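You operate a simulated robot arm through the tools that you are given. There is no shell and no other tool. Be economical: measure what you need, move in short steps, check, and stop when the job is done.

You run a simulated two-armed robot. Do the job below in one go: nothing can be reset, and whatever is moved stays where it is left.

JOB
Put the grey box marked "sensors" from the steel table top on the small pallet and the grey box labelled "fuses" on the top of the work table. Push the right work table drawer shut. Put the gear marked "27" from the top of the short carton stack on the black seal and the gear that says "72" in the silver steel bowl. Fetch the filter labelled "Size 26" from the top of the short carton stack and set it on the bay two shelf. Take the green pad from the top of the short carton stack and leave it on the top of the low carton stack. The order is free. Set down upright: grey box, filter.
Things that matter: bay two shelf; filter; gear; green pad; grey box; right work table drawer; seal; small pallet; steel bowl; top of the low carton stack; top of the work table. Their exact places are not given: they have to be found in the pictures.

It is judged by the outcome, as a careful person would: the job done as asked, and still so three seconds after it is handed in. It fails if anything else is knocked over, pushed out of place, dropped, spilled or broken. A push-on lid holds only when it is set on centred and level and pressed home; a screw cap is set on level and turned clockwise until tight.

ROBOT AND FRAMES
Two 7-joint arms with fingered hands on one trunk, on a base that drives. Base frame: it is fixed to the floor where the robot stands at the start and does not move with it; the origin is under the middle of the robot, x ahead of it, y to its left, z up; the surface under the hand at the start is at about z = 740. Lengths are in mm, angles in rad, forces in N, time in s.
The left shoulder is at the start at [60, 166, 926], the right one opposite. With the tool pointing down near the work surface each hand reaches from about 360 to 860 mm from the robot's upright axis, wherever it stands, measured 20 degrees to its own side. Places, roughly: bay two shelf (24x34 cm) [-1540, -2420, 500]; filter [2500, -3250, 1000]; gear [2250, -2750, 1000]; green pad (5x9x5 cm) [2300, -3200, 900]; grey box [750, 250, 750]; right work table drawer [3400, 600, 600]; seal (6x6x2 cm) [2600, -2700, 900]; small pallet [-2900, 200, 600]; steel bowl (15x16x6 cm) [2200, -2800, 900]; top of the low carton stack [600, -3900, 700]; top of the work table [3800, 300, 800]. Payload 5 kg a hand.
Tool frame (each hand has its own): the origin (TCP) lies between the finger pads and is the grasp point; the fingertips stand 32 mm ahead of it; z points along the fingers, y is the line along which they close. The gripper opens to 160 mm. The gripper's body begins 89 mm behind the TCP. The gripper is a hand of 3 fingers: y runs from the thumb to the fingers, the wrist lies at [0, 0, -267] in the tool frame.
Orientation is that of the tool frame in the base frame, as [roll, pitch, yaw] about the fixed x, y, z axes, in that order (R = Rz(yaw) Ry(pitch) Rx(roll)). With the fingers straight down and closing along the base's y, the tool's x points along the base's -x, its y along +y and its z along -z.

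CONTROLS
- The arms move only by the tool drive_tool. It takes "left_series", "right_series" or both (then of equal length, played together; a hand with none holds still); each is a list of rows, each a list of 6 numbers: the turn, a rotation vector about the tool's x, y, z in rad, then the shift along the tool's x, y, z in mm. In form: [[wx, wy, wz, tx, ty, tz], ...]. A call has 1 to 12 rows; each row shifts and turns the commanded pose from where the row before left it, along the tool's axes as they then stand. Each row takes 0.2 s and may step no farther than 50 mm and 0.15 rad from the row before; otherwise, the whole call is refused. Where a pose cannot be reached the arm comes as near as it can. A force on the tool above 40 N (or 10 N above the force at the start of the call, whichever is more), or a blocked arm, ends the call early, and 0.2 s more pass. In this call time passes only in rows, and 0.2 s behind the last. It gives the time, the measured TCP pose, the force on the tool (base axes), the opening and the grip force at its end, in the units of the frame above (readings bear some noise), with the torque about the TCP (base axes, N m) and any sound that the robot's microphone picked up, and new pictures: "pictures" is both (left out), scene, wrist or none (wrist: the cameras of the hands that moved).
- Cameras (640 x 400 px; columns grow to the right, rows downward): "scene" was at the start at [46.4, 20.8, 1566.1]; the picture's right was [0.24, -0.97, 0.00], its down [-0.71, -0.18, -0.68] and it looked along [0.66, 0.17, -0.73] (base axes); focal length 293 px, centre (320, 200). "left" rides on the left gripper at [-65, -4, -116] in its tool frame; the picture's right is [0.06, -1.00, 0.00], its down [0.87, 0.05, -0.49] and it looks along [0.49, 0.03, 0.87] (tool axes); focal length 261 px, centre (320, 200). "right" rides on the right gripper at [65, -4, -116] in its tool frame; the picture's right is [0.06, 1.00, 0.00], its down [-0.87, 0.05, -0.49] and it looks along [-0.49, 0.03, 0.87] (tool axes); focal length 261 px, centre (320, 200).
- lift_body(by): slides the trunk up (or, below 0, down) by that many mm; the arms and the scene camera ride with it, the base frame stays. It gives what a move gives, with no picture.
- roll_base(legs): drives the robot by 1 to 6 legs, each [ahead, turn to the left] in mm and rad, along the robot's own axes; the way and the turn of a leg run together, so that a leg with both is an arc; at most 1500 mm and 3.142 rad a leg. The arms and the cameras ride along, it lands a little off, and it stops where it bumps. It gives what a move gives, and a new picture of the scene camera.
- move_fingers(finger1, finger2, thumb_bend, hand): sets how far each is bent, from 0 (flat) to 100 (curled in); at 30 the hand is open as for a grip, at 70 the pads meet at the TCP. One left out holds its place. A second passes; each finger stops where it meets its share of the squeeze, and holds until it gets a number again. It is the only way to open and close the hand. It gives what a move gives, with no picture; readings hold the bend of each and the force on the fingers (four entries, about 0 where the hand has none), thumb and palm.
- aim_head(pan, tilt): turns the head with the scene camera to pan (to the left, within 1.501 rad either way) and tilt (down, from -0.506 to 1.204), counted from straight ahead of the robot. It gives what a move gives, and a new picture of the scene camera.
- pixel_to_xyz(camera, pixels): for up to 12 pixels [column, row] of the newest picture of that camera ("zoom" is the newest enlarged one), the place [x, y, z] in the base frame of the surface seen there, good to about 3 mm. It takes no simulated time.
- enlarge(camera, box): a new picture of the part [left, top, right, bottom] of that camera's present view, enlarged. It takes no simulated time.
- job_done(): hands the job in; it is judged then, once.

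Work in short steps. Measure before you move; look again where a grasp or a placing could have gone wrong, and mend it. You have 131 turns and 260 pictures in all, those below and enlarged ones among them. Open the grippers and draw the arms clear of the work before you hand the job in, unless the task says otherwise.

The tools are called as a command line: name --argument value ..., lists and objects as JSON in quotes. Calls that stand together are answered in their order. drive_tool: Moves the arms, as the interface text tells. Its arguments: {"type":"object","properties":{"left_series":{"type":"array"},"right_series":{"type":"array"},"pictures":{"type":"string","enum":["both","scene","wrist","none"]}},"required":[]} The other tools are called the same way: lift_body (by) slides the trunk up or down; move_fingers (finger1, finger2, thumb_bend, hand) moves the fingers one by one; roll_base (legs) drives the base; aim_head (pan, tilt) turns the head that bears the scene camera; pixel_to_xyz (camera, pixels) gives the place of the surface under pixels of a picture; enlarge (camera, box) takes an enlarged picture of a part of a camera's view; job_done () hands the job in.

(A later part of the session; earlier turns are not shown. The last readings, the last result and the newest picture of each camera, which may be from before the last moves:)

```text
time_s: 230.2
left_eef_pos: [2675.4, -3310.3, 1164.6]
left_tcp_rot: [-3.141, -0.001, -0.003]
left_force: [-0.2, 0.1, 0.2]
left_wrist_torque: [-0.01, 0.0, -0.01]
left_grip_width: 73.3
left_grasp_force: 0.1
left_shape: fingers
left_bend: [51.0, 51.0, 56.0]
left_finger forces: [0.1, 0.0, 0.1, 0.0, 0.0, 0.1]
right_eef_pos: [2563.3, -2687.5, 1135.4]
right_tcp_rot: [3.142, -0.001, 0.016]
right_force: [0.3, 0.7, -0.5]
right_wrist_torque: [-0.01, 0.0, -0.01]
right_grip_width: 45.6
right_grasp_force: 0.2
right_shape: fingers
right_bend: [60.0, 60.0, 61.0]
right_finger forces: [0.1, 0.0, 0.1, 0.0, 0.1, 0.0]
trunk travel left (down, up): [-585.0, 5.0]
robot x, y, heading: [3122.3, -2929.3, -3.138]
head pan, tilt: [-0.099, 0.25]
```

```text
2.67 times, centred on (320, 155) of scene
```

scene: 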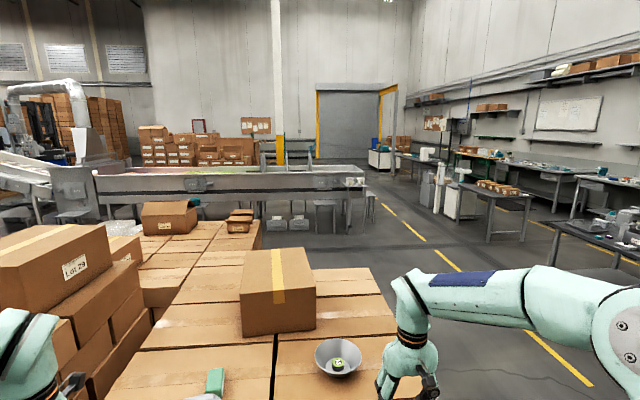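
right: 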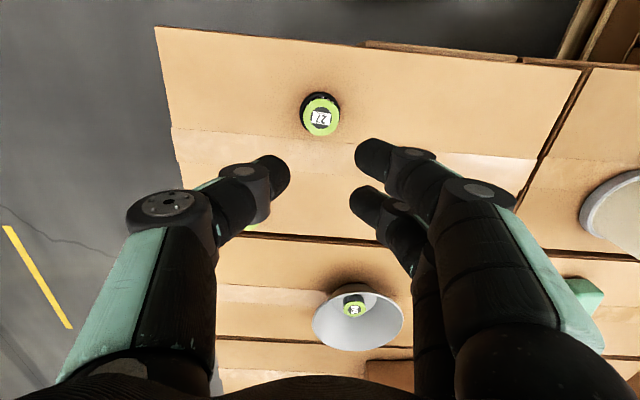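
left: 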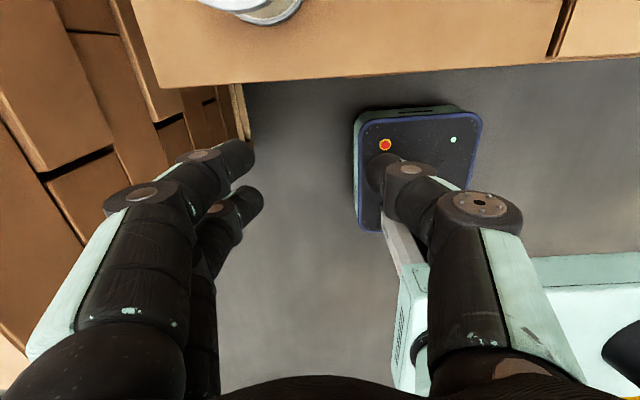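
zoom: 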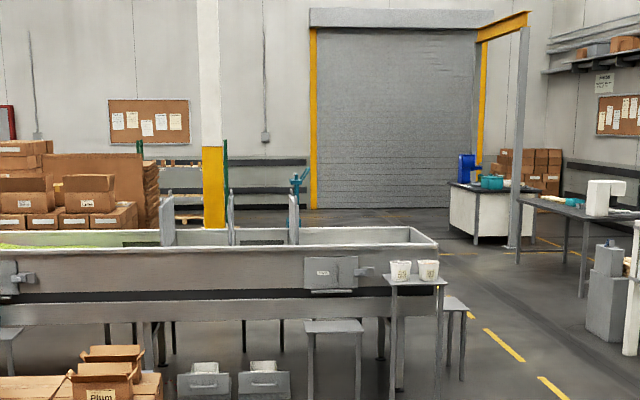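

pixel_to_xyz --camera "zoom" --pixels '[[335, 327], [455, 303], [415, 282], [8, 333], [205, 385], [330, 275], [400, 340], [20, 280]]'

enlarge --camera "scene" --box '[170, 160, 390, 260]'

```text
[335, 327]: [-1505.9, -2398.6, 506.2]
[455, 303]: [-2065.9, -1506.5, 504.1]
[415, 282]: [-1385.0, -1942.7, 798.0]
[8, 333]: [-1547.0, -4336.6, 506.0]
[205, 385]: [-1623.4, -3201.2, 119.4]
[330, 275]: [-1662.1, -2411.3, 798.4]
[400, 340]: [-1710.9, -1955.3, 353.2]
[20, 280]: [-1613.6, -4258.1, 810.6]
```

```text
2.91 times, centred on (280, 210) of scene
```

zoom: 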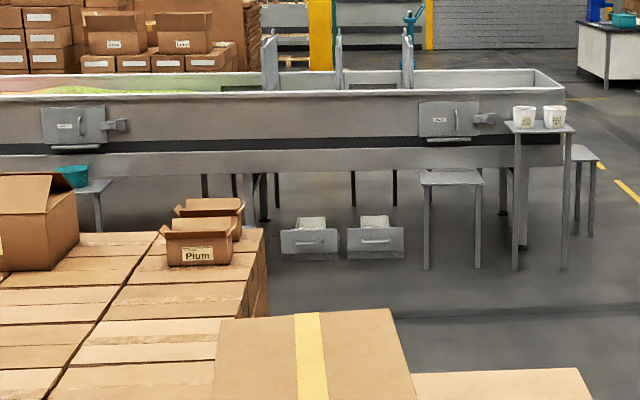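

Bay two's shelf is an open stand top at about (−1506,−2400,506), so a top grasp is fine. I'll take the "Size 26" filter with the right hand first: raise that hand and turn the base 0.6 left.

drive_tool --right_series '[[0, 0, 0, 30, 0, -20], [0, 0, 0, 30, 0, -20]]' --pictures "none"

roll_base --legs '[[0, 0.6]]'

aim_head --pan 0.0 --tilt 0.75

move_fingers --hand "right" --finger1 30 --finger2 30 --thumb_bend 30

```text
time_s: 230.8
left_eef_pos: [2677.4, -3310.1, 1164.0]
left_tcp_rot: [3.14, -0.002, -0.005]
left_force: [-0.3, 0.3, -0.7]
left_wrist_torque: [-0.01, 0.05, 0.02]
left_grip_width: 73.1
left_grasp_force: 0.1
left_shape: fingers
left_bend: [51.0, 51.0, 56.0]
left_finger forces: [0.0, 0.0, 0.1, 0.0, 0.0, 0.0]
right_eef_pos: [2624.7, -2686.5, 1179.2]
right_tcp_rot: [3.141, -0.003, 0.018]
right_force: [0.3, 0.1, 0.8]
right_wrist_torque: [0.0, 0.04, -0.04]
right_grip_width: 45.4
right_grasp_force: 0.1
right_shape: fingers
right_bend: [60.0, 60.0, 61.0]
right_finger forces: [0.0, 0.0, 0.0, 0.1, 0.0, 0.1]
trunk travel left (down, up): [-585.0, 5.0]
robot x, y, heading: [3119.2, -2929.8, -3.135]
head pan, tilt: [-0.099, 0.25]
```

```text
time_s: 233.0
left_eef_pos: [2970.2, -3496.2, 1164.1]
left_tcp_rot: [3.141, -0.001, 0.601]
left_force: [-0.8, -0.8, -0.3]
left_wrist_torque: [0.0, 0.01, 0.0]
left_grip_width: 72.9
left_grasp_force: 0.1
left_shape: fingers
left_bend: [51.0, 51.0, 56.0]
left_finger forces: [0.0, 0.0, 0.1, 0.0, 0.0, 0.1]
right_eef_pos: [2571.8, -3011.5, 1177.5]
right_tcp_rot: [-3.141, -0.003, 0.621]
right_force: [0.4, 0.1, 0.6]
right_wrist_torque: [0.02, 0.0, 0.0]
right_grip_width: 45.6
right_grasp_force: 0.1
right_shape: fingers
right_bend: [60.0, 60.0, 61.0]
right_finger forces: [0.0, 0.0, 0.1, 0.1, 0.0, 0.0]
trunk travel left (down, up): [-585.0, 5.0]
robot x, y, heading: [3120.3, -2932.6, -2.53]
head pan, tilt: [-0.099, 0.25]
```

scene: 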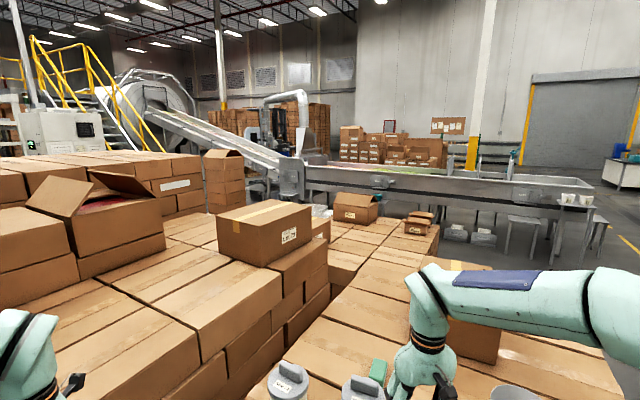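

```text
time_s: 233.9
left_eef_pos: [2969.9, -3495.0, 1164.1]
left_tcp_rot: [3.141, -0.002, 0.602]
left_force: [0.4, -0.5, 0.0]
left_wrist_torque: [-0.01, 0.0, -0.01]
left_grip_width: 72.9
left_grasp_force: 0.0
left_shape: fingers
left_bend: [51.0, 51.0, 56.0]
left_finger forces: [0.0, 0.1, 0.0, 0.0, 0.0, 0.1]
right_eef_pos: [2572.8, -3011.1, 1177.3]
right_tcp_rot: [3.141, -0.003, 0.62]
right_force: [-1.1, -0.9, 0.2]
right_wrist_torque: [0.02, -0.01, -0.01]
right_grip_width: 45.3
right_grasp_force: 0.0
right_shape: fingers
right_bend: [60.0, 60.0, 61.0]
right_finger forces: [0.0, 0.1, 0.1, 0.0, 0.1, 0.0]
trunk travel left (down, up): [-585.0, 5.0]
robot x, y, heading: [3116.8, -2932.9, -2.528]
head pan, tilt: [0.0, 0.75]
```

scene: 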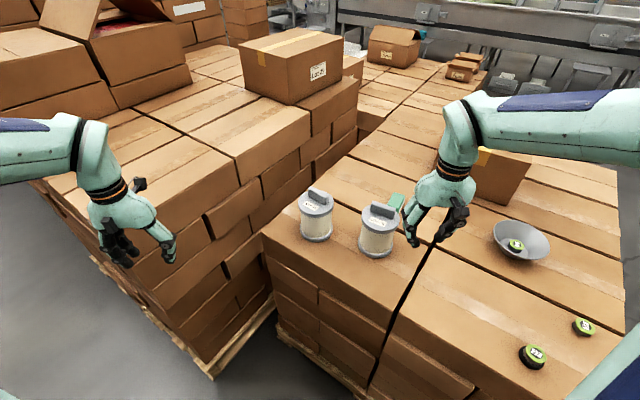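

```text
time_s: 234.9
left_eef_pos: [2969.3, -3495.2, 1164.7]
left_tcp_rot: [3.141, 0.0, 0.603]
left_force: [-0.5, -0.7, -0.4]
left_wrist_torque: [0.02, -0.01, 0.01]
left_grip_width: 73.1
left_grasp_force: 0.1
left_shape: fingers
left_bend: [51.0, 51.0, 56.0]
left_finger forces: [0.0, 0.1, 0.1, 0.0, 0.0, 0.0]
right_eef_pos: [2571.2, -3012.0, 1177.2]
right_tcp_rot: [3.14, -0.004, 0.621]
right_force: [-0.2, -0.2, 0.0]
right_wrist_torque: [0.0, 0.02, 0.02]
right_grip_width: 167.2
right_grasp_force: 0.0
right_shape: fingers
right_bend: [30.0, 30.0, 30.0]
right_finger forces: [0.0, 0.0, 0.0, 0.0, 0.0, 0.0]
trunk travel left (down, up): [-585.0, 5.0]
robot x, y, heading: [3118.7, -2931.6, -2.534]
head pan, tilt: [0.0, 0.75]
```

Filter "Size 26" is at (379,228). I zoom to confirm and measure its lid.

enlarge --camera "scene" --box '[290, 170, 420, 270]'

```text
4.00 times, centred on (355, 220) of scene
```

zoom: 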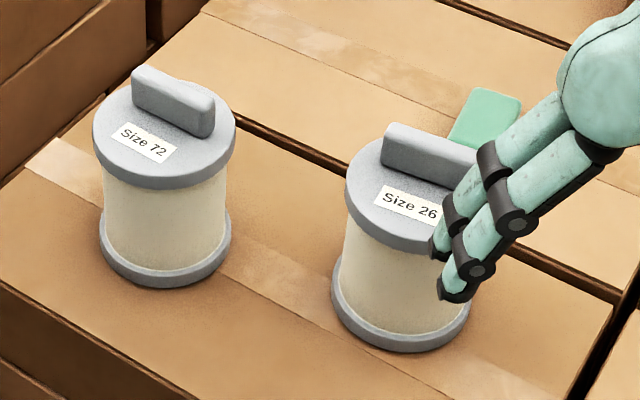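

pixel_to_xyz --camera "zoom" --pixels '[[390, 130], [382, 158], [470, 158], [348, 180], [410, 235], [345, 190], [360, 150], [380, 330], [345, 310], [435, 345], [94, 125], [235, 130]]'

```text
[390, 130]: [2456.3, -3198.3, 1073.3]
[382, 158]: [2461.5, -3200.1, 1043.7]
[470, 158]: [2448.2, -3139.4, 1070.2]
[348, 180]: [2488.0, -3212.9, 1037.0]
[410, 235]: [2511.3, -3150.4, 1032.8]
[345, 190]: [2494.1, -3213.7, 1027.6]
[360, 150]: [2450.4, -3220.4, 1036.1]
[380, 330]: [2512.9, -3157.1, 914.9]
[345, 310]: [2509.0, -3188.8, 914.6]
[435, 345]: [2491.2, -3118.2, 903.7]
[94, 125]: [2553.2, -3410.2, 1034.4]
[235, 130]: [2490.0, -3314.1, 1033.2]
```

Filter 26 lid centre ≈ (2453,−3160), radius 60, lid top 1036, handle top 1073. I move the right hand over it.

drive_tool --right_series '[[0, 0, 0, -36.4, 10.4, 0], [0, 0, 0, -36.4, 10.4, 0], [0, 0, 0, -36.4, 10.4, 0], [0, 0, 0, -36.4, 10.4, 0], [0, 0, 0, -36.4, 10.4, 0]]' --pictures "both"

```text
time_s: 236.1
left_eef_pos: [2969.3, -3496.7, 1163.1]
left_tcp_rot: [3.141, -0.003, 0.602]
left_force: [-0.2, 0.3, 0.3]
left_wrist_torque: [0.07, -0.04, 0.01]
left_grip_width: 72.8
left_grasp_force: 0.0
left_shape: fingers
left_bend: [51.0, 51.0, 56.0]
left_finger forces: [0.0, 0.0, 0.1, 0.1, 0.1, 0.0]
right_eef_pos: [2453.4, -3162.0, 1175.1]
right_tcp_rot: [-3.14, -0.004, 0.624]
right_force: [-0.7, 0.3, 0.3]
right_wrist_torque: [0.01, -0.02, 0.0]
right_grip_width: 167.5
right_grasp_force: 0.1
right_shape: fingers
right_bend: [30.0, 30.0, 30.0]
right_finger forces: [0.0, 0.0, 0.1, 0.1, 0.0, 0.0]
trunk travel left (down, up): [-585.0, 5.0]
robot x, y, heading: [3120.1, -2929.0, -2.533]
head pan, tilt: [0.0, 0.75]
```

scene: 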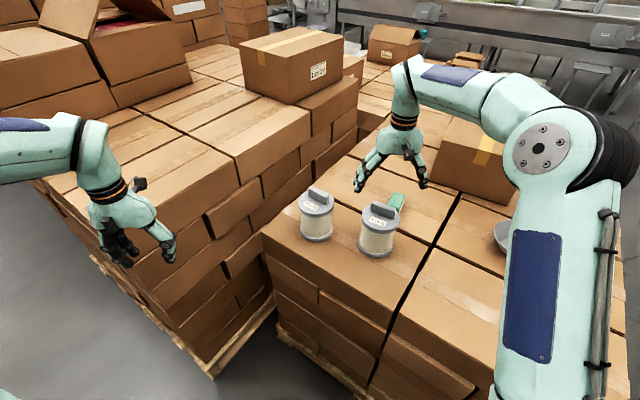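
right: 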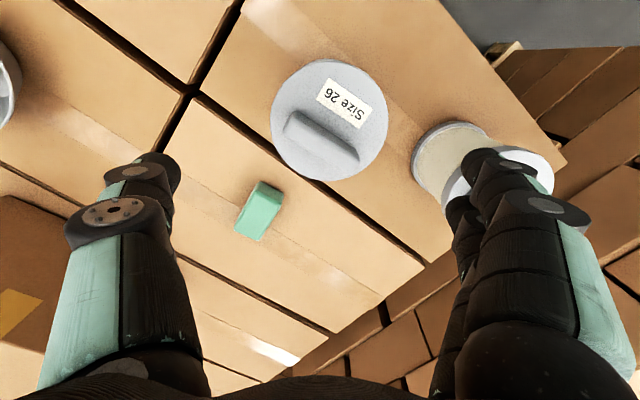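

pixel_to_xyz --camera "right" --pixels '[[274, 118], [387, 118], [330, 62], [320, 178], [285, 150], [372, 80], [262, 212], [281, 193], [237, 228], [260, 185], [262, 240]]'

```text
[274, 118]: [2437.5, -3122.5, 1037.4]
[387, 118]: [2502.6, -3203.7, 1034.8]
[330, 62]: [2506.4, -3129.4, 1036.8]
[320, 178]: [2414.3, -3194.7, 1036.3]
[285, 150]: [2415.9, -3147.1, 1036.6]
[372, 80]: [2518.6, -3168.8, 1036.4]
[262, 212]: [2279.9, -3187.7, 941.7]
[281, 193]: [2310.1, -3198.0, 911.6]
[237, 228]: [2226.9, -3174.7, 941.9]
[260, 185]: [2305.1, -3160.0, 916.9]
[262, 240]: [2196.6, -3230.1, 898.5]
```

Refined lid centre (2466,−3161), radius ≈54. I correct 12 mm and descend to z≈1005.

drive_tool --right_series '[[0, 0, 0, 10.4, 6.2, 0], [0, 0, 0, 0, 0, 45], [0, 0, 0, 0, 0, 45]]' --pictures "wrist"

```text
time_s: 236.9
left_eef_pos: [2969.5, -3495.1, 1165.6]
left_tcp_rot: [3.14, 0.0, 0.602]
left_force: [-1.0, 0.5, 1.3]
left_wrist_torque: [-0.01, 0.0, 0.01]
left_grip_width: 73.3
left_grasp_force: 0.1
left_shape: fingers
left_bend: [51.0, 51.0, 56.0]
left_finger forces: [0.0, 0.0, 0.0, 0.0, 0.0, 0.0]
right_eef_pos: [2466.9, -3159.5, 1086.3]
right_tcp_rot: [3.141, -0.003, 0.62]
right_force: [-1.0, 0.5, -0.1]
right_wrist_torque: [-0.01, -0.03, -0.01]
right_grip_width: 167.7
right_grasp_force: 0.0
right_shape: fingers
right_bend: [30.0, 30.0, 30.0]
right_finger forces: [0.0, 0.0, 0.0, 0.1, 0.1, 0.0]
trunk travel left (down, up): [-585.0, 5.0]
robot x, y, heading: [3124.0, -2934.4, -2.53]
head pan, tilt: [0.0, 0.75]
```

right: 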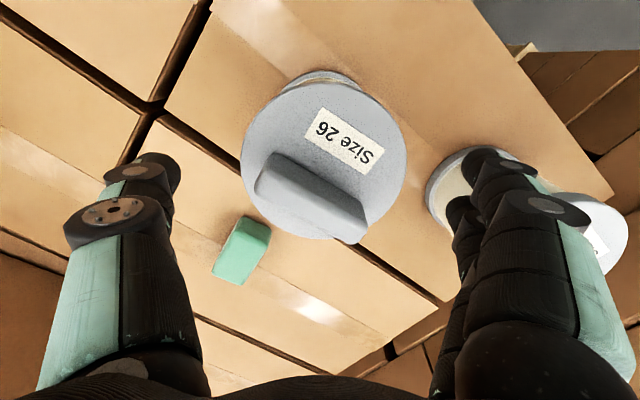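

Centred with clearance to the other filter. I descend to z≈1004 and close.

drive_tool --right_series '[[0, 0, 0, 0, 0, 40], [0, 0, 0, 0, 0, 41]]' --pictures "wrist"

move_fingers --hand "right" --finger1 65 --finger2 65 --thumb_bend 65

```text
time_s: 237.5
left_eef_pos: [2971.1, -3494.8, 1166.0]
left_tcp_rot: [3.138, -0.001, 0.601]
left_force: [-1.1, 1.2, -0.4]
left_wrist_torque: [-0.03, -0.02, -0.01]
left_grip_width: 73.1
left_grasp_force: 0.1
left_shape: fingers
left_bend: [51.0, 51.0, 56.0]
left_finger forces: [0.1, 0.1, 0.0, 0.0, 0.0, 0.0]
right_eef_pos: [2465.9, -3160.1, 1004.8]
right_tcp_rot: [-3.142, -0.004, 0.62]
right_force: [0.1, 0.8, 0.7]
right_wrist_torque: [-0.02, -0.03, 0.0]
right_grip_width: 167.6
right_grasp_force: 0.1
right_shape: fingers
right_bend: [30.0, 30.0, 30.0]
right_finger forces: [0.0, 0.0, 0.0, 0.0, 0.3, 0.1]
trunk travel left (down, up): [-585.0, 5.0]
robot x, y, heading: [3117.0, -2930.9, -2.532]
head pan, tilt: [0.0, 0.75]
```

right: 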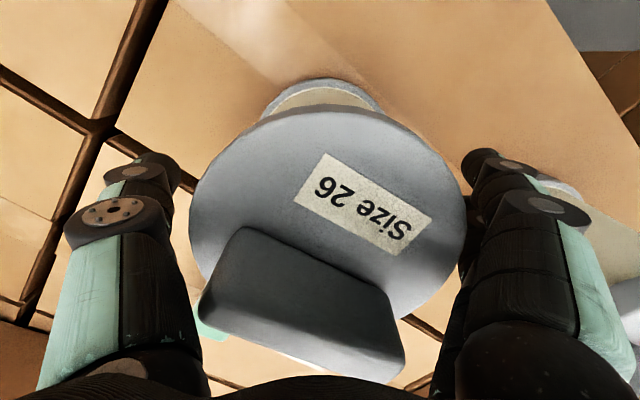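

```text
time_s: 238.5
left_eef_pos: [2969.7, -3494.8, 1165.6]
left_tcp_rot: [3.14, -0.002, 0.601]
left_force: [0.2, 0.3, 0.0]
left_wrist_torque: [-0.02, 0.03, -0.02]
left_grip_width: 73.1
left_grasp_force: 0.0
left_shape: fingers
left_bend: [51.0, 51.0, 56.0]
left_finger forces: [0.0, 0.0, 0.0, 0.0, 0.1, 0.1]
right_eef_pos: [2467.0, -3159.2, 1006.1]
right_tcp_rot: [-3.141, -0.005, 0.622]
right_force: [-0.5, -0.1, 0.1]
right_wrist_torque: [0.02, -0.01, 0.0]
right_grip_width: 109.0
right_grasp_force: 33.3
right_shape: fingers
right_bend: [46.0, 49.0, 54.0]
right_finger forces: [13.7, 19.0, 0.1, 0.0, 34.0, 0.0]
trunk travel left (down, up): [-585.0, 5.0]
robot x, y, heading: [3118.3, -2933.1, -2.53]
head pan, tilt: [0.0, 0.75]
```

Gripped with 33 N at 109 mm. I lift it straight up.

drive_tool --right_series '[[0, 0, 0, 0, 0, -20], [0, 0, 0, 0, 0, -40], [0, 0, 0, 0, 0, -40], [0, 0, 0, 0, 0, -40], [0, 0, 0, 0, 0, -30]]' --pictures "both"

```text
time_s: 239.7
left_eef_pos: [2971.0, -3496.4, 1165.3]
left_tcp_rot: [3.14, 0.0, 0.602]
left_force: [0.3, 0.0, 0.4]
left_wrist_torque: [-0.03, -0.01, 0.0]
left_grip_width: 73.0
left_grasp_force: 0.1
left_shape: fingers
left_bend: [51.0, 51.0, 56.0]
left_finger forces: [0.0, 0.0, 0.1, 0.1, 0.0, 0.0]
right_eef_pos: [2466.5, -3158.7, 1176.3]
right_tcp_rot: [3.141, -0.003, 0.623]
right_force: [0.5, 0.1, -2.4]
right_wrist_torque: [0.05, -0.01, 0.0]
right_grip_width: 109.0
right_grasp_force: 33.5
right_shape: fingers
right_bend: [46.0, 49.0, 54.0]
right_finger forces: [13.7, 19.2, 0.0, 0.1, 33.9, 0.0]
trunk travel left (down, up): [-585.0, 5.0]
robot x, y, heading: [3119.8, -2932.0, -2.528]
head pan, tilt: [0.0, 0.75]
```

scene: 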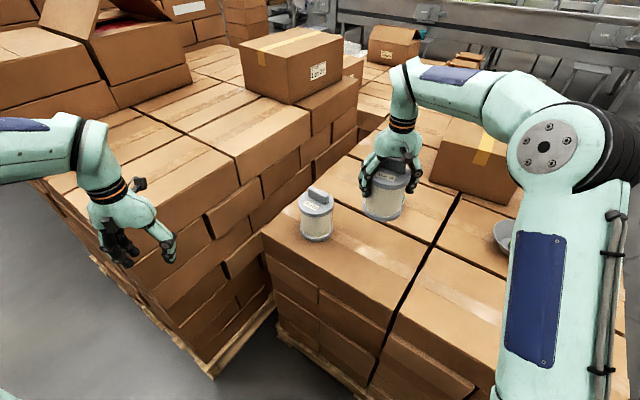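
right: 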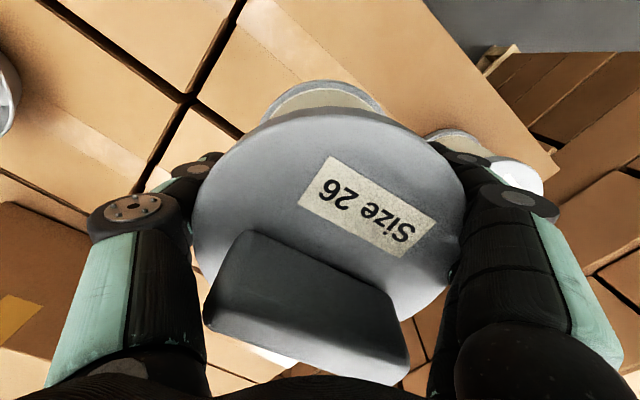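

The filter is held. I retract it to the carrying pose, turn back right 0.6 and move 65 mm closer for the pad.

drive_tool --right_series '[[0, 0, 0, 36, -12, 0], [0, 0, 0, 36, -12, 0], [0, 0, 0, 36, -12, 0], [0, 0, 0, 36, -12, 0], [0, 0, 0, 36, -12, 0]]' --pictures "none"

roll_base --legs '[[0, -0.6], [60, 0]]'

aim_head --pan 0.2 --tilt 0.75

```text
time_s: 240.9
left_eef_pos: [2969.8, -3495.4, 1165.3]
left_tcp_rot: [3.138, 0.0, 0.602]
left_force: [0.2, 0.0, -0.7]
left_wrist_torque: [0.0, 0.01, 0.01]
left_grip_width: 73.0
left_grasp_force: 0.1
left_shape: fingers
left_bend: [51.0, 51.0, 56.0]
left_finger forces: [0.0, 0.1, 0.0, 0.1, 0.1, 0.0]
right_eef_pos: [2577.8, -3003.6, 1176.9]
right_tcp_rot: [3.14, -0.001, 0.621]
right_force: [0.6, 0.9, -3.1]
right_wrist_torque: [0.0, 0.0, 0.0]
right_grip_width: 109.0
right_grasp_force: 33.3
right_shape: fingers
right_bend: [46.0, 49.0, 54.0]
right_finger forces: [13.6, 19.2, 0.1, 0.0, 33.6, 0.1]
trunk travel left (down, up): [-585.0, 5.0]
robot x, y, heading: [3120.4, -2933.0, -2.533]
head pan, tilt: [0.0, 0.75]
```

```text
time_s: 243.6
left_eef_pos: [2614.6, -3311.7, 1164.4]
left_tcp_rot: [3.139, -0.006, 0.0]
left_force: [-1.0, -0.2, -0.1]
left_wrist_torque: [0.01, -0.08, -0.01]
left_grip_width: 73.3
left_grasp_force: 0.1
left_shape: fingers
left_bend: [51.0, 51.0, 56.0]
left_finger forces: [0.0, 0.0, 0.1, 0.1, 0.0, 0.1]
right_eef_pos: [2569.3, -2685.0, 1174.2]
right_tcp_rot: [3.141, -0.005, 0.016]
right_force: [-0.7, 0.0, -3.2]
right_wrist_torque: [-0.03, -0.08, -0.01]
right_grip_width: 108.8
right_grasp_force: 32.9
right_shape: fingers
right_bend: [46.0, 49.0, 54.0]
right_finger forces: [13.1, 19.2, 0.1, 0.0, 33.4, 0.1]
trunk travel left (down, up): [-585.0, 5.0]
robot x, y, heading: [3059.0, -2935.4, -3.133]
head pan, tilt: [0.0, 0.75]
```

scene: 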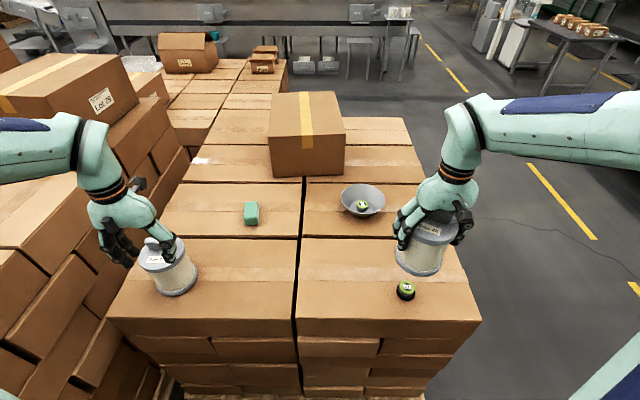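

```text
time_s: 244.3
left_eef_pos: [2615.8, -3311.5, 1164.4]
left_tcp_rot: [3.14, -0.002, -0.003]
left_force: [0.1, 0.4, 1.2]
left_wrist_torque: [0.03, -0.01, -0.04]
left_grip_width: 73.3
left_grasp_force: 0.1
left_shape: fingers
left_bend: [51.0, 51.0, 56.0]
left_finger forces: [0.0, 0.0, 0.0, 0.0, 0.0, 0.0]
right_eef_pos: [2571.3, -2684.4, 1175.7]
right_tcp_rot: [3.14, -0.004, 0.018]
right_force: [-0.2, 0.3, -2.8]
right_wrist_torque: [0.04, 0.01, -0.01]
right_grip_width: 108.8
right_grasp_force: 32.8
right_shape: fingers
right_bend: [46.0, 49.0, 54.0]
right_finger forces: [13.2, 19.2, 0.0, 0.1, 33.2, 0.0]
trunk travel left (down, up): [-585.0, 5.0]
robot x, y, heading: [3058.6, -2933.0, -3.134]
head pan, tilt: [0.201, 0.75]
```

scene: 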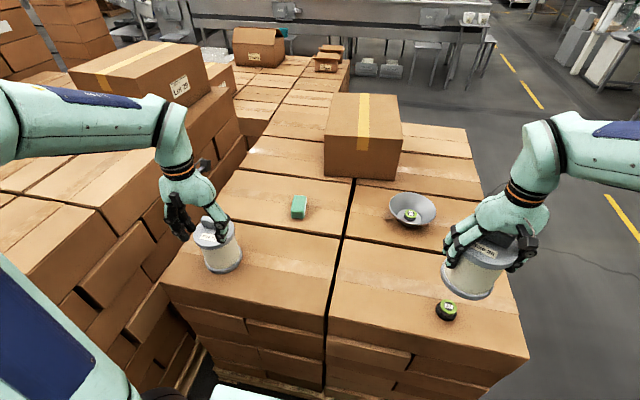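

The pad is at (299,206) in the view; I zoom and measure it.

enlarge --camera "scene" --box '[270, 180, 330, 230]'

pixel_to_xyz --camera "scene" --pixels '[[300, 198], [298, 206], [293, 205], [305, 205], [298, 216], [293, 196], [306, 196], [216, 230]]'

```text
8.00 times, centred on (300, 205) of scene
```

zoom: 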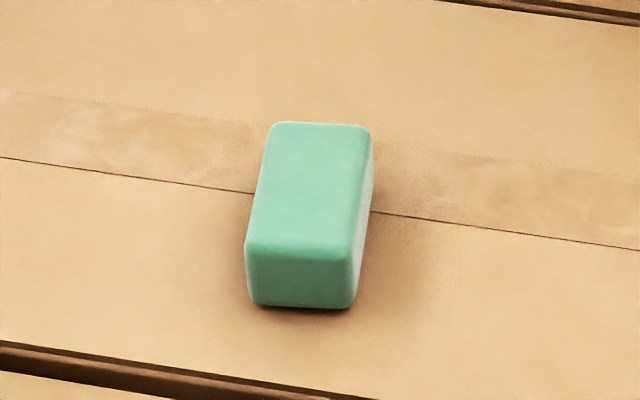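

```text
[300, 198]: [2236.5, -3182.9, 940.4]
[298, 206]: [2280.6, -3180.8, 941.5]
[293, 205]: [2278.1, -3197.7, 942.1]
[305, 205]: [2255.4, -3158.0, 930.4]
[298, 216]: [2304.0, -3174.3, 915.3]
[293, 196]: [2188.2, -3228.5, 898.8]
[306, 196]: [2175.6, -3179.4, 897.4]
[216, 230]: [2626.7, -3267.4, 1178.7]
```

pixel_to_xyz --camera "zoom" --pixels '[[278, 130], [362, 134], [255, 240], [345, 245], [310, 185]]'

```text
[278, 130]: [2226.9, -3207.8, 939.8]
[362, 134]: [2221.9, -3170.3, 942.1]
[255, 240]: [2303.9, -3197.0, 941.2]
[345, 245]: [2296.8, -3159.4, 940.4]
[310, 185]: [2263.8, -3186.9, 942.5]
```

Pad centre (2262,−3184), yaw 0.14, top 941. I open the left hand moderately and bring it over the pad.

move_fingers --hand "left" --finger1 44 --finger2 44 --thumb_bend 44

drive_tool --left_series '[[0, 0, 0, 0, -42, 0], [0, 0, 0, 0, -42, 0], [0, 0, -0.14, 0, -43, 0], [0, 0, 0, -43, -6, 12], [0, 0, 0, -43, -6, 12], [0, 0, 0, -43, -6, 12], [0, 0, 0, -43, -6, 12], [0, 0, 0, -43, -6, 12], [0, 0, 0, -43, -6, 12], [0, 0, 0, -43, -6, 12], [0, 0, 0, -43, -6, 12]]' --pictures "both"

```text
time_s: 245.3
left_eef_pos: [2615.1, -3311.8, 1164.6]
left_tcp_rot: [3.14, -0.001, -0.003]
left_force: [-0.1, 0.2, 0.3]
left_wrist_torque: [-0.01, 0.01, 0.01]
left_grip_width: 110.8
left_grasp_force: 0.1
left_shape: fingers
left_bend: [44.0, 44.0, 44.0]
left_finger forces: [0.0, 0.0, 0.1, 0.0, 0.0, 0.0]
right_eef_pos: [2570.1, -2684.6, 1176.4]
right_tcp_rot: [-3.141, -0.004, 0.016]
right_force: [-0.2, -0.4, -2.7]
right_wrist_torque: [-0.01, -0.05, -0.01]
right_grip_width: 108.6
right_grasp_force: 32.7
right_shape: fingers
right_bend: [46.0, 49.0, 54.0]
right_finger forces: [13.2, 19.1, 0.0, 0.0, 33.3, 0.1]
trunk travel left (down, up): [-585.0, 5.0]
robot x, y, heading: [3058.9, -2930.3, -3.132]
head pan, tilt: [0.201, 0.75]
```

```text
time_s: 247.7
left_eef_pos: [2264.9, -3185.0, 1066.5]
left_tcp_rot: [3.141, -0.007, 0.138]
left_force: [-1.7, 0.3, 3.7]
left_wrist_torque: [0.03, -0.13, 0.04]
left_grip_width: 111.2
left_grasp_force: 0.1
left_shape: fingers
left_bend: [44.0, 44.0, 44.0]
left_finger forces: [0.0, 0.0, 0.1, 0.1, 0.0, 0.0]
right_eef_pos: [2567.9, -2684.8, 1174.0]
right_tcp_rot: [-3.14, -0.007, 0.018]
right_force: [-1.0, -1.3, -3.2]
right_wrist_torque: [0.05, -0.1, 0.03]
right_grip_width: 108.9
right_grasp_force: 33.2
right_shape: fingers
right_bend: [46.0, 49.0, 54.0]
right_finger forces: [13.3, 19.2, 0.0, 0.0, 33.2, 0.1]
trunk travel left (down, up): [-585.0, 5.0]
robot x, y, heading: [3056.9, -2932.9, -3.133]
head pan, tilt: [0.201, 0.75]
```

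scene: 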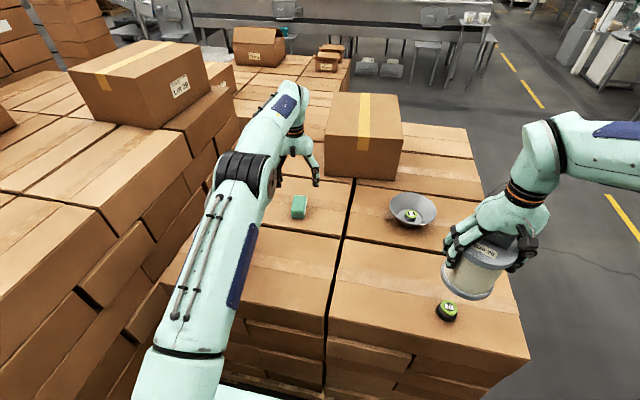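
left: 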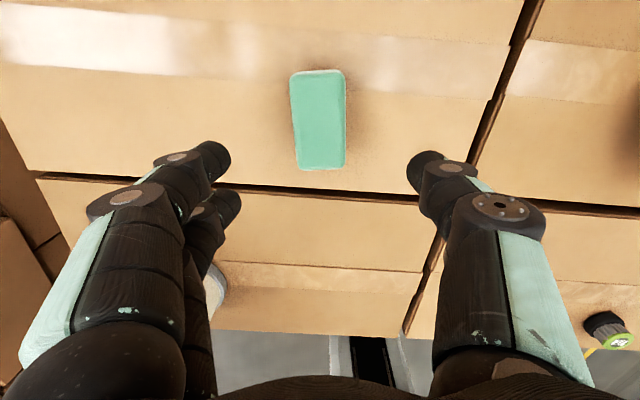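

I check that the left arm's links clear the second filter, and the pad's place in the wrist view.

pixel_to_xyz --camera "scene" --pixels '[[240, 170], [225, 230], [200, 290], [270, 140], [215, 200]]'

pixel_to_xyz --camera "left" --pixels '[[293, 78], [340, 76], [300, 165], [343, 163], [320, 120], [215, 285], [212, 300]]'

```text
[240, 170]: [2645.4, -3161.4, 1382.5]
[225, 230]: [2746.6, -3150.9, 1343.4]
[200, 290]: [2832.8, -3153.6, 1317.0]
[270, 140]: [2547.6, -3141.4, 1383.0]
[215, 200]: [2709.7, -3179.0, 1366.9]
```

```text
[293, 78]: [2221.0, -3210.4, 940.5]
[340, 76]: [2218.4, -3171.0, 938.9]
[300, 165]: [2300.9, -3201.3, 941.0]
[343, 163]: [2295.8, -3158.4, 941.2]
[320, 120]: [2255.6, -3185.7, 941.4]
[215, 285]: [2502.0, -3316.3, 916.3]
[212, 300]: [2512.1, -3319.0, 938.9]
```

The arm is ~250 mm above the filter. Pad centre (2259,−3185); I descend, close and lift.

drive_tool --left_series '[[0, 0, 0, -5, 0, 40], [0, 0, 0, 0, 0, 40], [0, 0, 0, 0, 0, 35], [0, 0, 0, 0, 0, 14]]' --pictures "wrist"

move_fingers --hand "left" --finger1 70 --finger2 70 --thumb_bend 70

drive_tool --left_series '[[0, 0, 0, 0, 0, -20], [0, 0, 0, 0, 0, -40], [0, 0, 0, 0, 0, -40], [0, 0, 0, 0, 0, -35]]' --pictures "wrist"

```text
time_s: 248.7
left_eef_pos: [2263.8, -3184.9, 938.8]
left_tcp_rot: [3.139, -0.002, 0.137]
left_force: [0.3, 0.0, 0.7]
left_wrist_torque: [0.08, 0.03, -0.03]
left_grip_width: 111.7
left_grasp_force: 0.4
left_shape: fingers
left_bend: [44.0, 44.0, 44.0]
left_finger forces: [0.0, 0.0, 0.0, 0.0, 1.5, 0.1]
right_eef_pos: [2570.8, -2684.9, 1177.1]
right_tcp_rot: [3.14, -0.004, 0.018]
right_force: [0.9, -0.9, -3.2]
right_wrist_torque: [0.01, -0.02, 0.04]
right_grip_width: 108.6
right_grasp_force: 32.8
right_shape: fingers
right_bend: [46.0, 49.0, 54.0]
right_finger forces: [13.3, 19.1, 0.0, 0.1, 33.2, 0.0]
trunk travel left (down, up): [-585.0, 5.0]
robot x, y, heading: [3059.5, -2930.1, -3.135]
head pan, tilt: [0.201, 0.75]
```

left: 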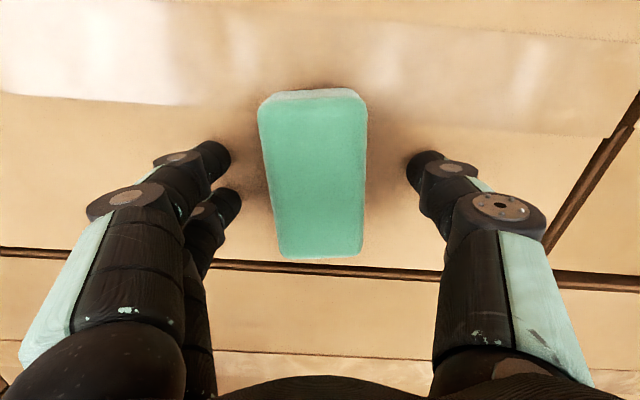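

```text
time_s: 249.7
left_eef_pos: [2265.1, -3184.9, 938.4]
left_tcp_rot: [3.14, -0.002, 0.137]
left_force: [-1.1, 0.6, 2.8]
left_wrist_torque: [-0.1, 0.05, -0.06]
left_grip_width: 53.2
left_grasp_force: 22.8
left_shape: fingers
left_bend: [60.0, 60.0, 63.0]
left_finger forces: [13.0, 11.9, 0.0, 0.1, 21.6, 0.0]
right_eef_pos: [2571.3, -2684.8, 1175.9]
right_tcp_rot: [-3.141, -0.003, 0.017]
right_force: [-0.2, -0.1, -2.9]
right_wrist_torque: [0.0, -0.04, 0.02]
right_grip_width: 108.9
right_grasp_force: 32.7
right_shape: fingers
right_bend: [46.0, 49.0, 54.0]
right_finger forces: [13.4, 19.2, 0.0, 0.0, 33.2, 0.0]
trunk travel left (down, up): [-585.0, 5.0]
robot x, y, heading: [3060.7, -2929.0, -3.138]
head pan, tilt: [0.201, 0.75]
```

```text
time_s: 250.7
left_eef_pos: [2263.0, -3184.9, 1073.1]
left_tcp_rot: [-3.141, -0.004, 0.136]
left_force: [-0.3, -0.1, -1.0]
left_wrist_torque: [-0.01, 0.03, 0.01]
left_grip_width: 53.3
left_grasp_force: 22.0
left_shape: fingers
left_bend: [60.0, 60.0, 63.0]
left_finger forces: [10.8, 10.7, 0.0, 0.1, 21.5, 0.0]
right_eef_pos: [2571.1, -2684.7, 1175.5]
right_tcp_rot: [3.141, -0.002, 0.017]
right_force: [0.3, 0.1, -3.1]
right_wrist_torque: [0.0, -0.03, -0.01]
right_grip_width: 108.8
right_grasp_force: 32.5
right_shape: fingers
right_bend: [46.0, 49.0, 54.0]
right_finger forces: [13.3, 19.1, 0.1, 0.1, 33.2, 0.0]
trunk travel left (down, up): [-585.0, 5.0]
robot x, y, heading: [3056.5, -2935.9, -3.134]
head pan, tilt: [0.201, 0.75]
```

left: 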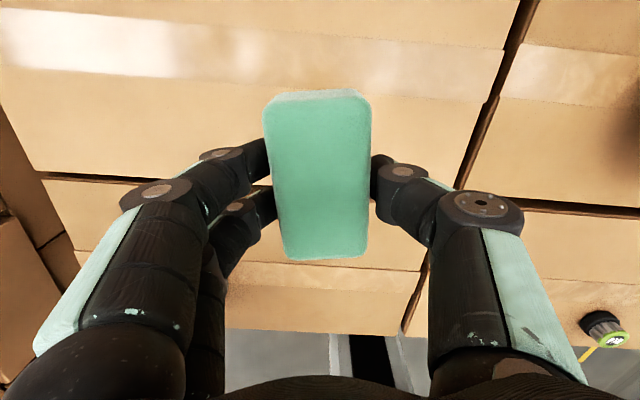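

The pad is held. I retract the left arm and drive round the front of the short stack toward the low stack.

drive_tool --left_series '[[0, 0, 0, 43, 6, -12], [0, 0, 0, 43, 6, -12], [0, 0, 0, 43, 6, -12], [0, 0, 0, 43, 6, -12], [0, 0, 0, 43, 6, -12], [0, 0, 0, 43, 6, -12], [0, 0, 0, 43, 6, -12], [0, 0, 0, 43, 6, -12]]' --pictures "none"

roll_base --legs '[[-150, 0], [0, -1.571], [1250, 0], [0, 1.571], [1500, 0], [700, 0]]'

aim_head --pan 1.1 --tilt 0.55

```text
time_s: 252.5
left_eef_pos: [2612.7, -3186.7, 1173.1]
left_tcp_rot: [3.141, 0.0, 0.138]
left_force: [0.8, -0.3, 0.0]
left_wrist_torque: [0.03, 0.05, -0.01]
left_grip_width: 53.2
left_grasp_force: 20.9
left_shape: fingers
left_bend: [60.0, 60.0, 63.0]
left_finger forces: [10.7, 10.6, 0.0, 0.1, 21.3, 0.0]
right_eef_pos: [2572.0, -2685.6, 1177.6]
right_tcp_rot: [-3.141, -0.002, 0.017]
right_force: [0.5, -0.9, -3.5]
right_wrist_torque: [0.04, 0.0, -0.01]
right_grip_width: 108.8
right_grasp_force: 33.0
right_shape: fingers
right_bend: [46.0, 49.0, 54.0]
right_finger forces: [13.4, 19.3, 0.0, 0.1, 33.2, 0.0]
trunk travel left (down, up): [-585.0, 5.0]
robot x, y, heading: [3060.3, -2932.2, -3.137]
head pan, tilt: [0.201, 0.75]
```

```text
time_s: 278.2
left_eef_pos: [553.9, -2003.1, 1172.5]
left_tcp_rot: [3.14, -0.006, 0.155]
left_force: [-0.2, 0.1, -0.6]
left_wrist_torque: [0.01, -0.02, 0.01]
left_grip_width: 52.6
left_grasp_force: 20.9
left_shape: fingers
left_bend: [60.0, 60.0, 63.0]
left_finger forces: [10.5, 10.3, 0.0, 0.0, 20.8, 0.0]
right_eef_pos: [505.5, -1502.7, 1175.9]
right_tcp_rot: [-3.14, -0.003, 0.035]
right_force: [-0.7, 0.2, -1.8]
right_wrist_torque: [0.01, -0.04, 0.01]
right_grip_width: 108.2
right_grasp_force: 30.6
right_shape: fingers
right_bend: [46.0, 49.0, 54.0]
right_finger forces: [11.3, 19.1, 0.1, 0.0, 31.4, 0.0]
trunk travel left (down, up): [-585.0, 5.0]
robot x, y, heading: [994.5, -1745.0, -3.116]
head pan, tilt: [0.201, 0.75]
```

scene: 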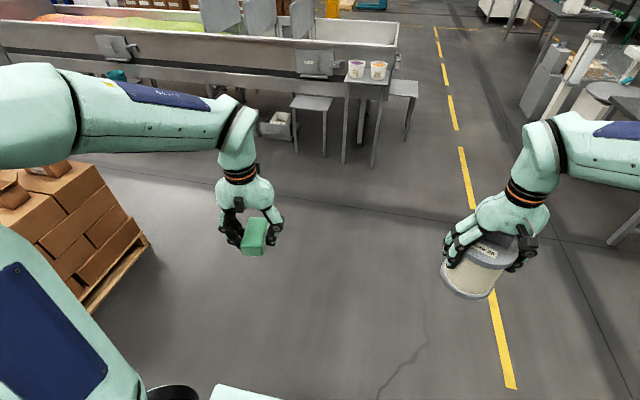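

```text
time_s: 279.4
left_eef_pos: [553.9, -2003.3, 1171.8]
left_tcp_rot: [3.14, -0.001, 0.156]
left_force: [-0.4, 0.7, 0.3]
left_wrist_torque: [0.03, -0.03, 0.01]
left_grip_width: 52.8
left_grasp_force: 20.6
left_shape: fingers
left_bend: [60.0, 60.0, 63.0]
left_finger forces: [10.5, 10.3, 0.1, 0.0, 20.7, 0.1]
right_eef_pos: [504.8, -1503.5, 1175.9]
right_tcp_rot: [-3.141, -0.004, 0.034]
right_force: [0.5, -0.2, -1.6]
right_wrist_torque: [0.02, -0.05, 0.02]
right_grip_width: 108.3
right_grasp_force: 31.0
right_shape: fingers
right_bend: [46.0, 49.0, 54.0]
right_finger forces: [11.3, 19.1, 0.0, 0.0, 31.4, 0.0]
trunk travel left (down, up): [-585.0, 5.0]
robot x, y, heading: [995.3, -1739.1, -3.119]
head pan, tilt: [1.1, 0.55]
```

scene: 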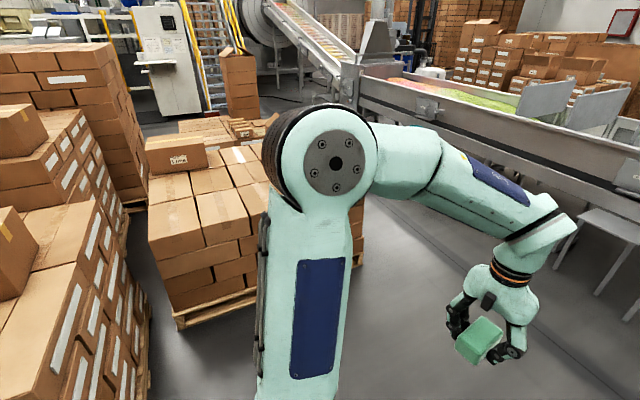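

The low stack is the one at (215,200). I turn to face −y and measure it.

roll_base --legs '[[0, 1.55]]'

aim_head --pan 0.0 --tilt 0.55

```text
time_s: 283.7
left_eef_pos: [1241.8, -2193.8, 1171.6]
left_tcp_rot: [3.14, -0.003, 1.69]
left_force: [0.9, -0.4, -0.2]
left_wrist_torque: [0.0, 0.02, 0.01]
left_grip_width: 52.7
left_grasp_force: 20.2
left_shape: fingers
left_bend: [60.0, 60.0, 63.0]
left_finger forces: [10.3, 10.2, 0.0, 0.1, 20.5, 0.0]
right_eef_pos: [740.2, -2224.0, 1175.6]
right_tcp_rot: [-3.141, -0.002, 1.568]
right_force: [-0.9, -0.6, -2.8]
right_wrist_torque: [0.05, 0.02, -0.02]
right_grip_width: 107.8
right_grasp_force: 30.1
right_shape: fingers
right_bend: [46.0, 49.0, 54.0]
right_finger forces: [10.4, 19.0, 0.0, 0.0, 30.7, 0.1]
trunk travel left (down, up): [-585.0, 5.0]
robot x, y, heading: [998.6, -1742.0, -1.579]
head pan, tilt: [1.1, 0.55]
```

scene: 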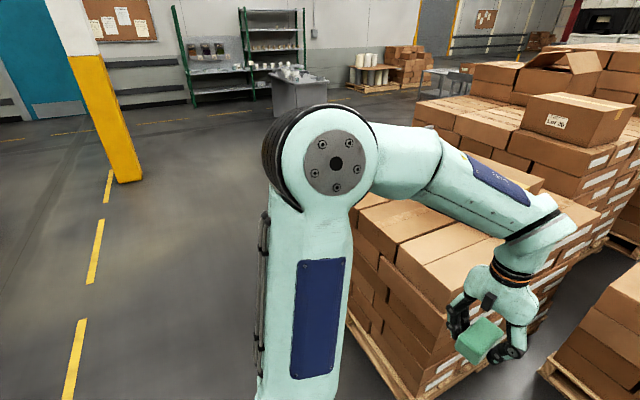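

```text
time_s: 285.0
left_eef_pos: [1241.5, -2194.9, 1171.1]
left_tcp_rot: [3.14, -0.002, 1.691]
left_force: [0.2, 1.4, -1.0]
left_wrist_torque: [-0.04, -0.01, -0.01]
left_grip_width: 52.6
left_grasp_force: 20.3
left_shape: fingers
left_bend: [60.0, 60.0, 63.0]
left_finger forces: [10.3, 10.2, 0.1, 0.1, 20.5, 0.0]
right_eef_pos: [740.0, -2223.5, 1175.3]
right_tcp_rot: [-3.141, -0.005, 1.568]
right_force: [-0.1, 0.1, -3.0]
right_wrist_torque: [0.04, 0.0, 0.01]
right_grip_width: 107.6
right_grasp_force: 29.9
right_shape: fingers
right_bend: [46.0, 49.0, 54.0]
right_finger forces: [10.4, 19.0, 0.0, 0.1, 30.7, 0.1]
trunk travel left (down, up): [-585.0, 5.0]
robot x, y, heading: [995.3, -1742.5, -1.583]
head pan, tilt: [0.0, 0.55]
```

scene: 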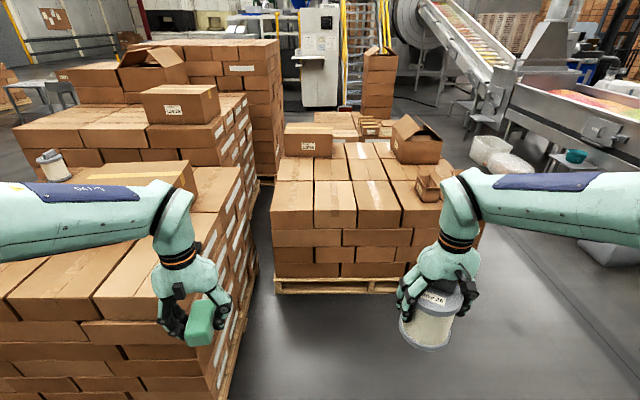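

pixel_to_xyz --camera "scene" --pixels '[[295, 195], [335, 195], [380, 195], [274, 210], [400, 222], [290, 172], [360, 165], [430, 190], [310, 135], [280, 290], [475, 222]]'

```text
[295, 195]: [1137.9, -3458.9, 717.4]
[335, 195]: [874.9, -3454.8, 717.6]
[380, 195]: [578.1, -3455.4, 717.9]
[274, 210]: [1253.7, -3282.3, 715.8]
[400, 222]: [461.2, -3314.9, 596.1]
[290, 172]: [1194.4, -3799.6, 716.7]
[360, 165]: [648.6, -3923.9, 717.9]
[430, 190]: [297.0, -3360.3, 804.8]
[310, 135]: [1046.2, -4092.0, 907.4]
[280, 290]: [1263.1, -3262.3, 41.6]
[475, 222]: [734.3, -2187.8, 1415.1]
```

Low stack top is at z 717, front edge y≈−3285. I drive 1110 mm forward and lower the trunk 110.

roll_base --legs '[[1110, 0]]'

lift_body --by -110

aim_head --pan 0.1 --tilt 0.85

```text
time_s: 290.7
left_eef_pos: [1227.2, -3314.0, 1171.8]
left_tcp_rot: [3.139, -0.004, 1.688]
left_force: [0.7, -0.3, -0.2]
left_wrist_torque: [0.01, -0.01, 0.0]
left_grip_width: 53.0
left_grasp_force: 20.7
left_shape: fingers
left_bend: [60.0, 60.0, 63.0]
left_finger forces: [10.4, 10.2, 0.0, 0.0, 20.5, 0.0]
right_eef_pos: [725.4, -3343.8, 1175.0]
right_tcp_rot: [-3.141, -0.003, 1.566]
right_force: [-0.6, -0.2, -2.7]
right_wrist_torque: [0.05, 0.01, 0.0]
right_grip_width: 107.6
right_grasp_force: 30.3
right_shape: fingers
right_bend: [46.0, 49.0, 54.0]
right_finger forces: [10.4, 18.9, 0.0, 0.0, 30.6, 0.0]
trunk travel left (down, up): [-585.0, 5.0]
robot x, y, heading: [981.9, -2861.2, -1.581]
head pan, tilt: [0.0, 0.55]
```

scene: 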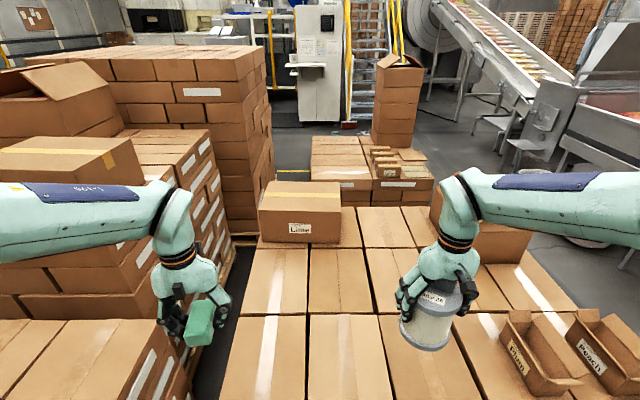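

```text
time_s: 292.1
left_eef_pos: [1227.3, -3315.3, 1061.5]
left_tcp_rot: [3.14, -0.002, 1.688]
left_force: [-0.3, 0.8, 0.5]
left_wrist_torque: [0.0, 0.05, -0.02]
left_grip_width: 52.6
left_grasp_force: 20.4
left_shape: fingers
left_bend: [60.0, 60.0, 63.0]
left_finger forces: [10.3, 10.1, 0.1, 0.0, 20.5, 0.1]
right_eef_pos: [724.8, -3343.7, 1065.4]
right_tcp_rot: [3.141, -0.002, 1.569]
right_force: [-0.3, 0.1, -2.4]
right_wrist_torque: [0.02, 0.0, 0.04]
right_grip_width: 107.8
right_grasp_force: 30.3
right_shape: fingers
right_bend: [46.0, 49.0, 54.0]
right_finger forces: [10.5, 18.9, 0.0, 0.1, 30.5, 0.1]
trunk travel left (down, up): [-475.0, 115.0]
robot x, y, heading: [981.0, -2861.5, -1.581]
head pan, tilt: [0.0, 0.55]
```

```text
time_s: 292.9
left_eef_pos: [1227.2, -3314.1, 1062.0]
left_tcp_rot: [3.14, -0.001, 1.688]
left_force: [0.6, 0.1, -1.4]
left_wrist_torque: [0.0, 0.02, 0.02]
left_grip_width: 52.5
left_grasp_force: 20.2
left_shape: fingers
left_bend: [60.0, 60.0, 63.0]
left_finger forces: [10.3, 10.2, 0.0, 0.0, 20.6, 0.1]
right_eef_pos: [725.0, -3342.6, 1065.9]
right_tcp_rot: [-3.141, -0.001, 1.566]
right_force: [-0.3, 1.2, -2.5]
right_wrist_torque: [0.07, 0.03, -0.03]
right_grip_width: 107.8
right_grasp_force: 30.2
right_shape: fingers
right_bend: [46.0, 49.0, 54.0]
right_finger forces: [10.4, 18.9, 0.0, 0.1, 30.6, 0.0]
trunk travel left (down, up): [-475.0, 115.0]
robot x, y, heading: [985.5, -2861.6, -1.586]
head pan, tilt: [0.099, 0.85]
```

scene: 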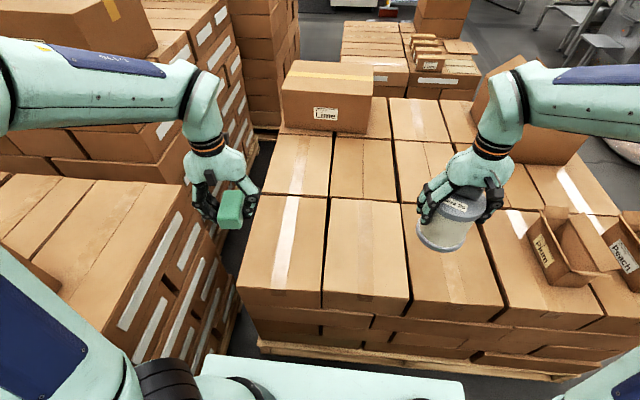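

I check the surface around the intended spot on the near cartons.

pixel_to_xyz --camera "scene" --pixels '[[260, 250], [300, 250], [340, 250], [380, 250], [360, 220], [325, 250]]'

```text
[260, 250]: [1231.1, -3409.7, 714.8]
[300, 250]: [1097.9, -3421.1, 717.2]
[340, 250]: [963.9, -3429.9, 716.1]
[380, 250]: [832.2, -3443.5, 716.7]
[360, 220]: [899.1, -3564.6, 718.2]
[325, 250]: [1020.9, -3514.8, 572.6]
```

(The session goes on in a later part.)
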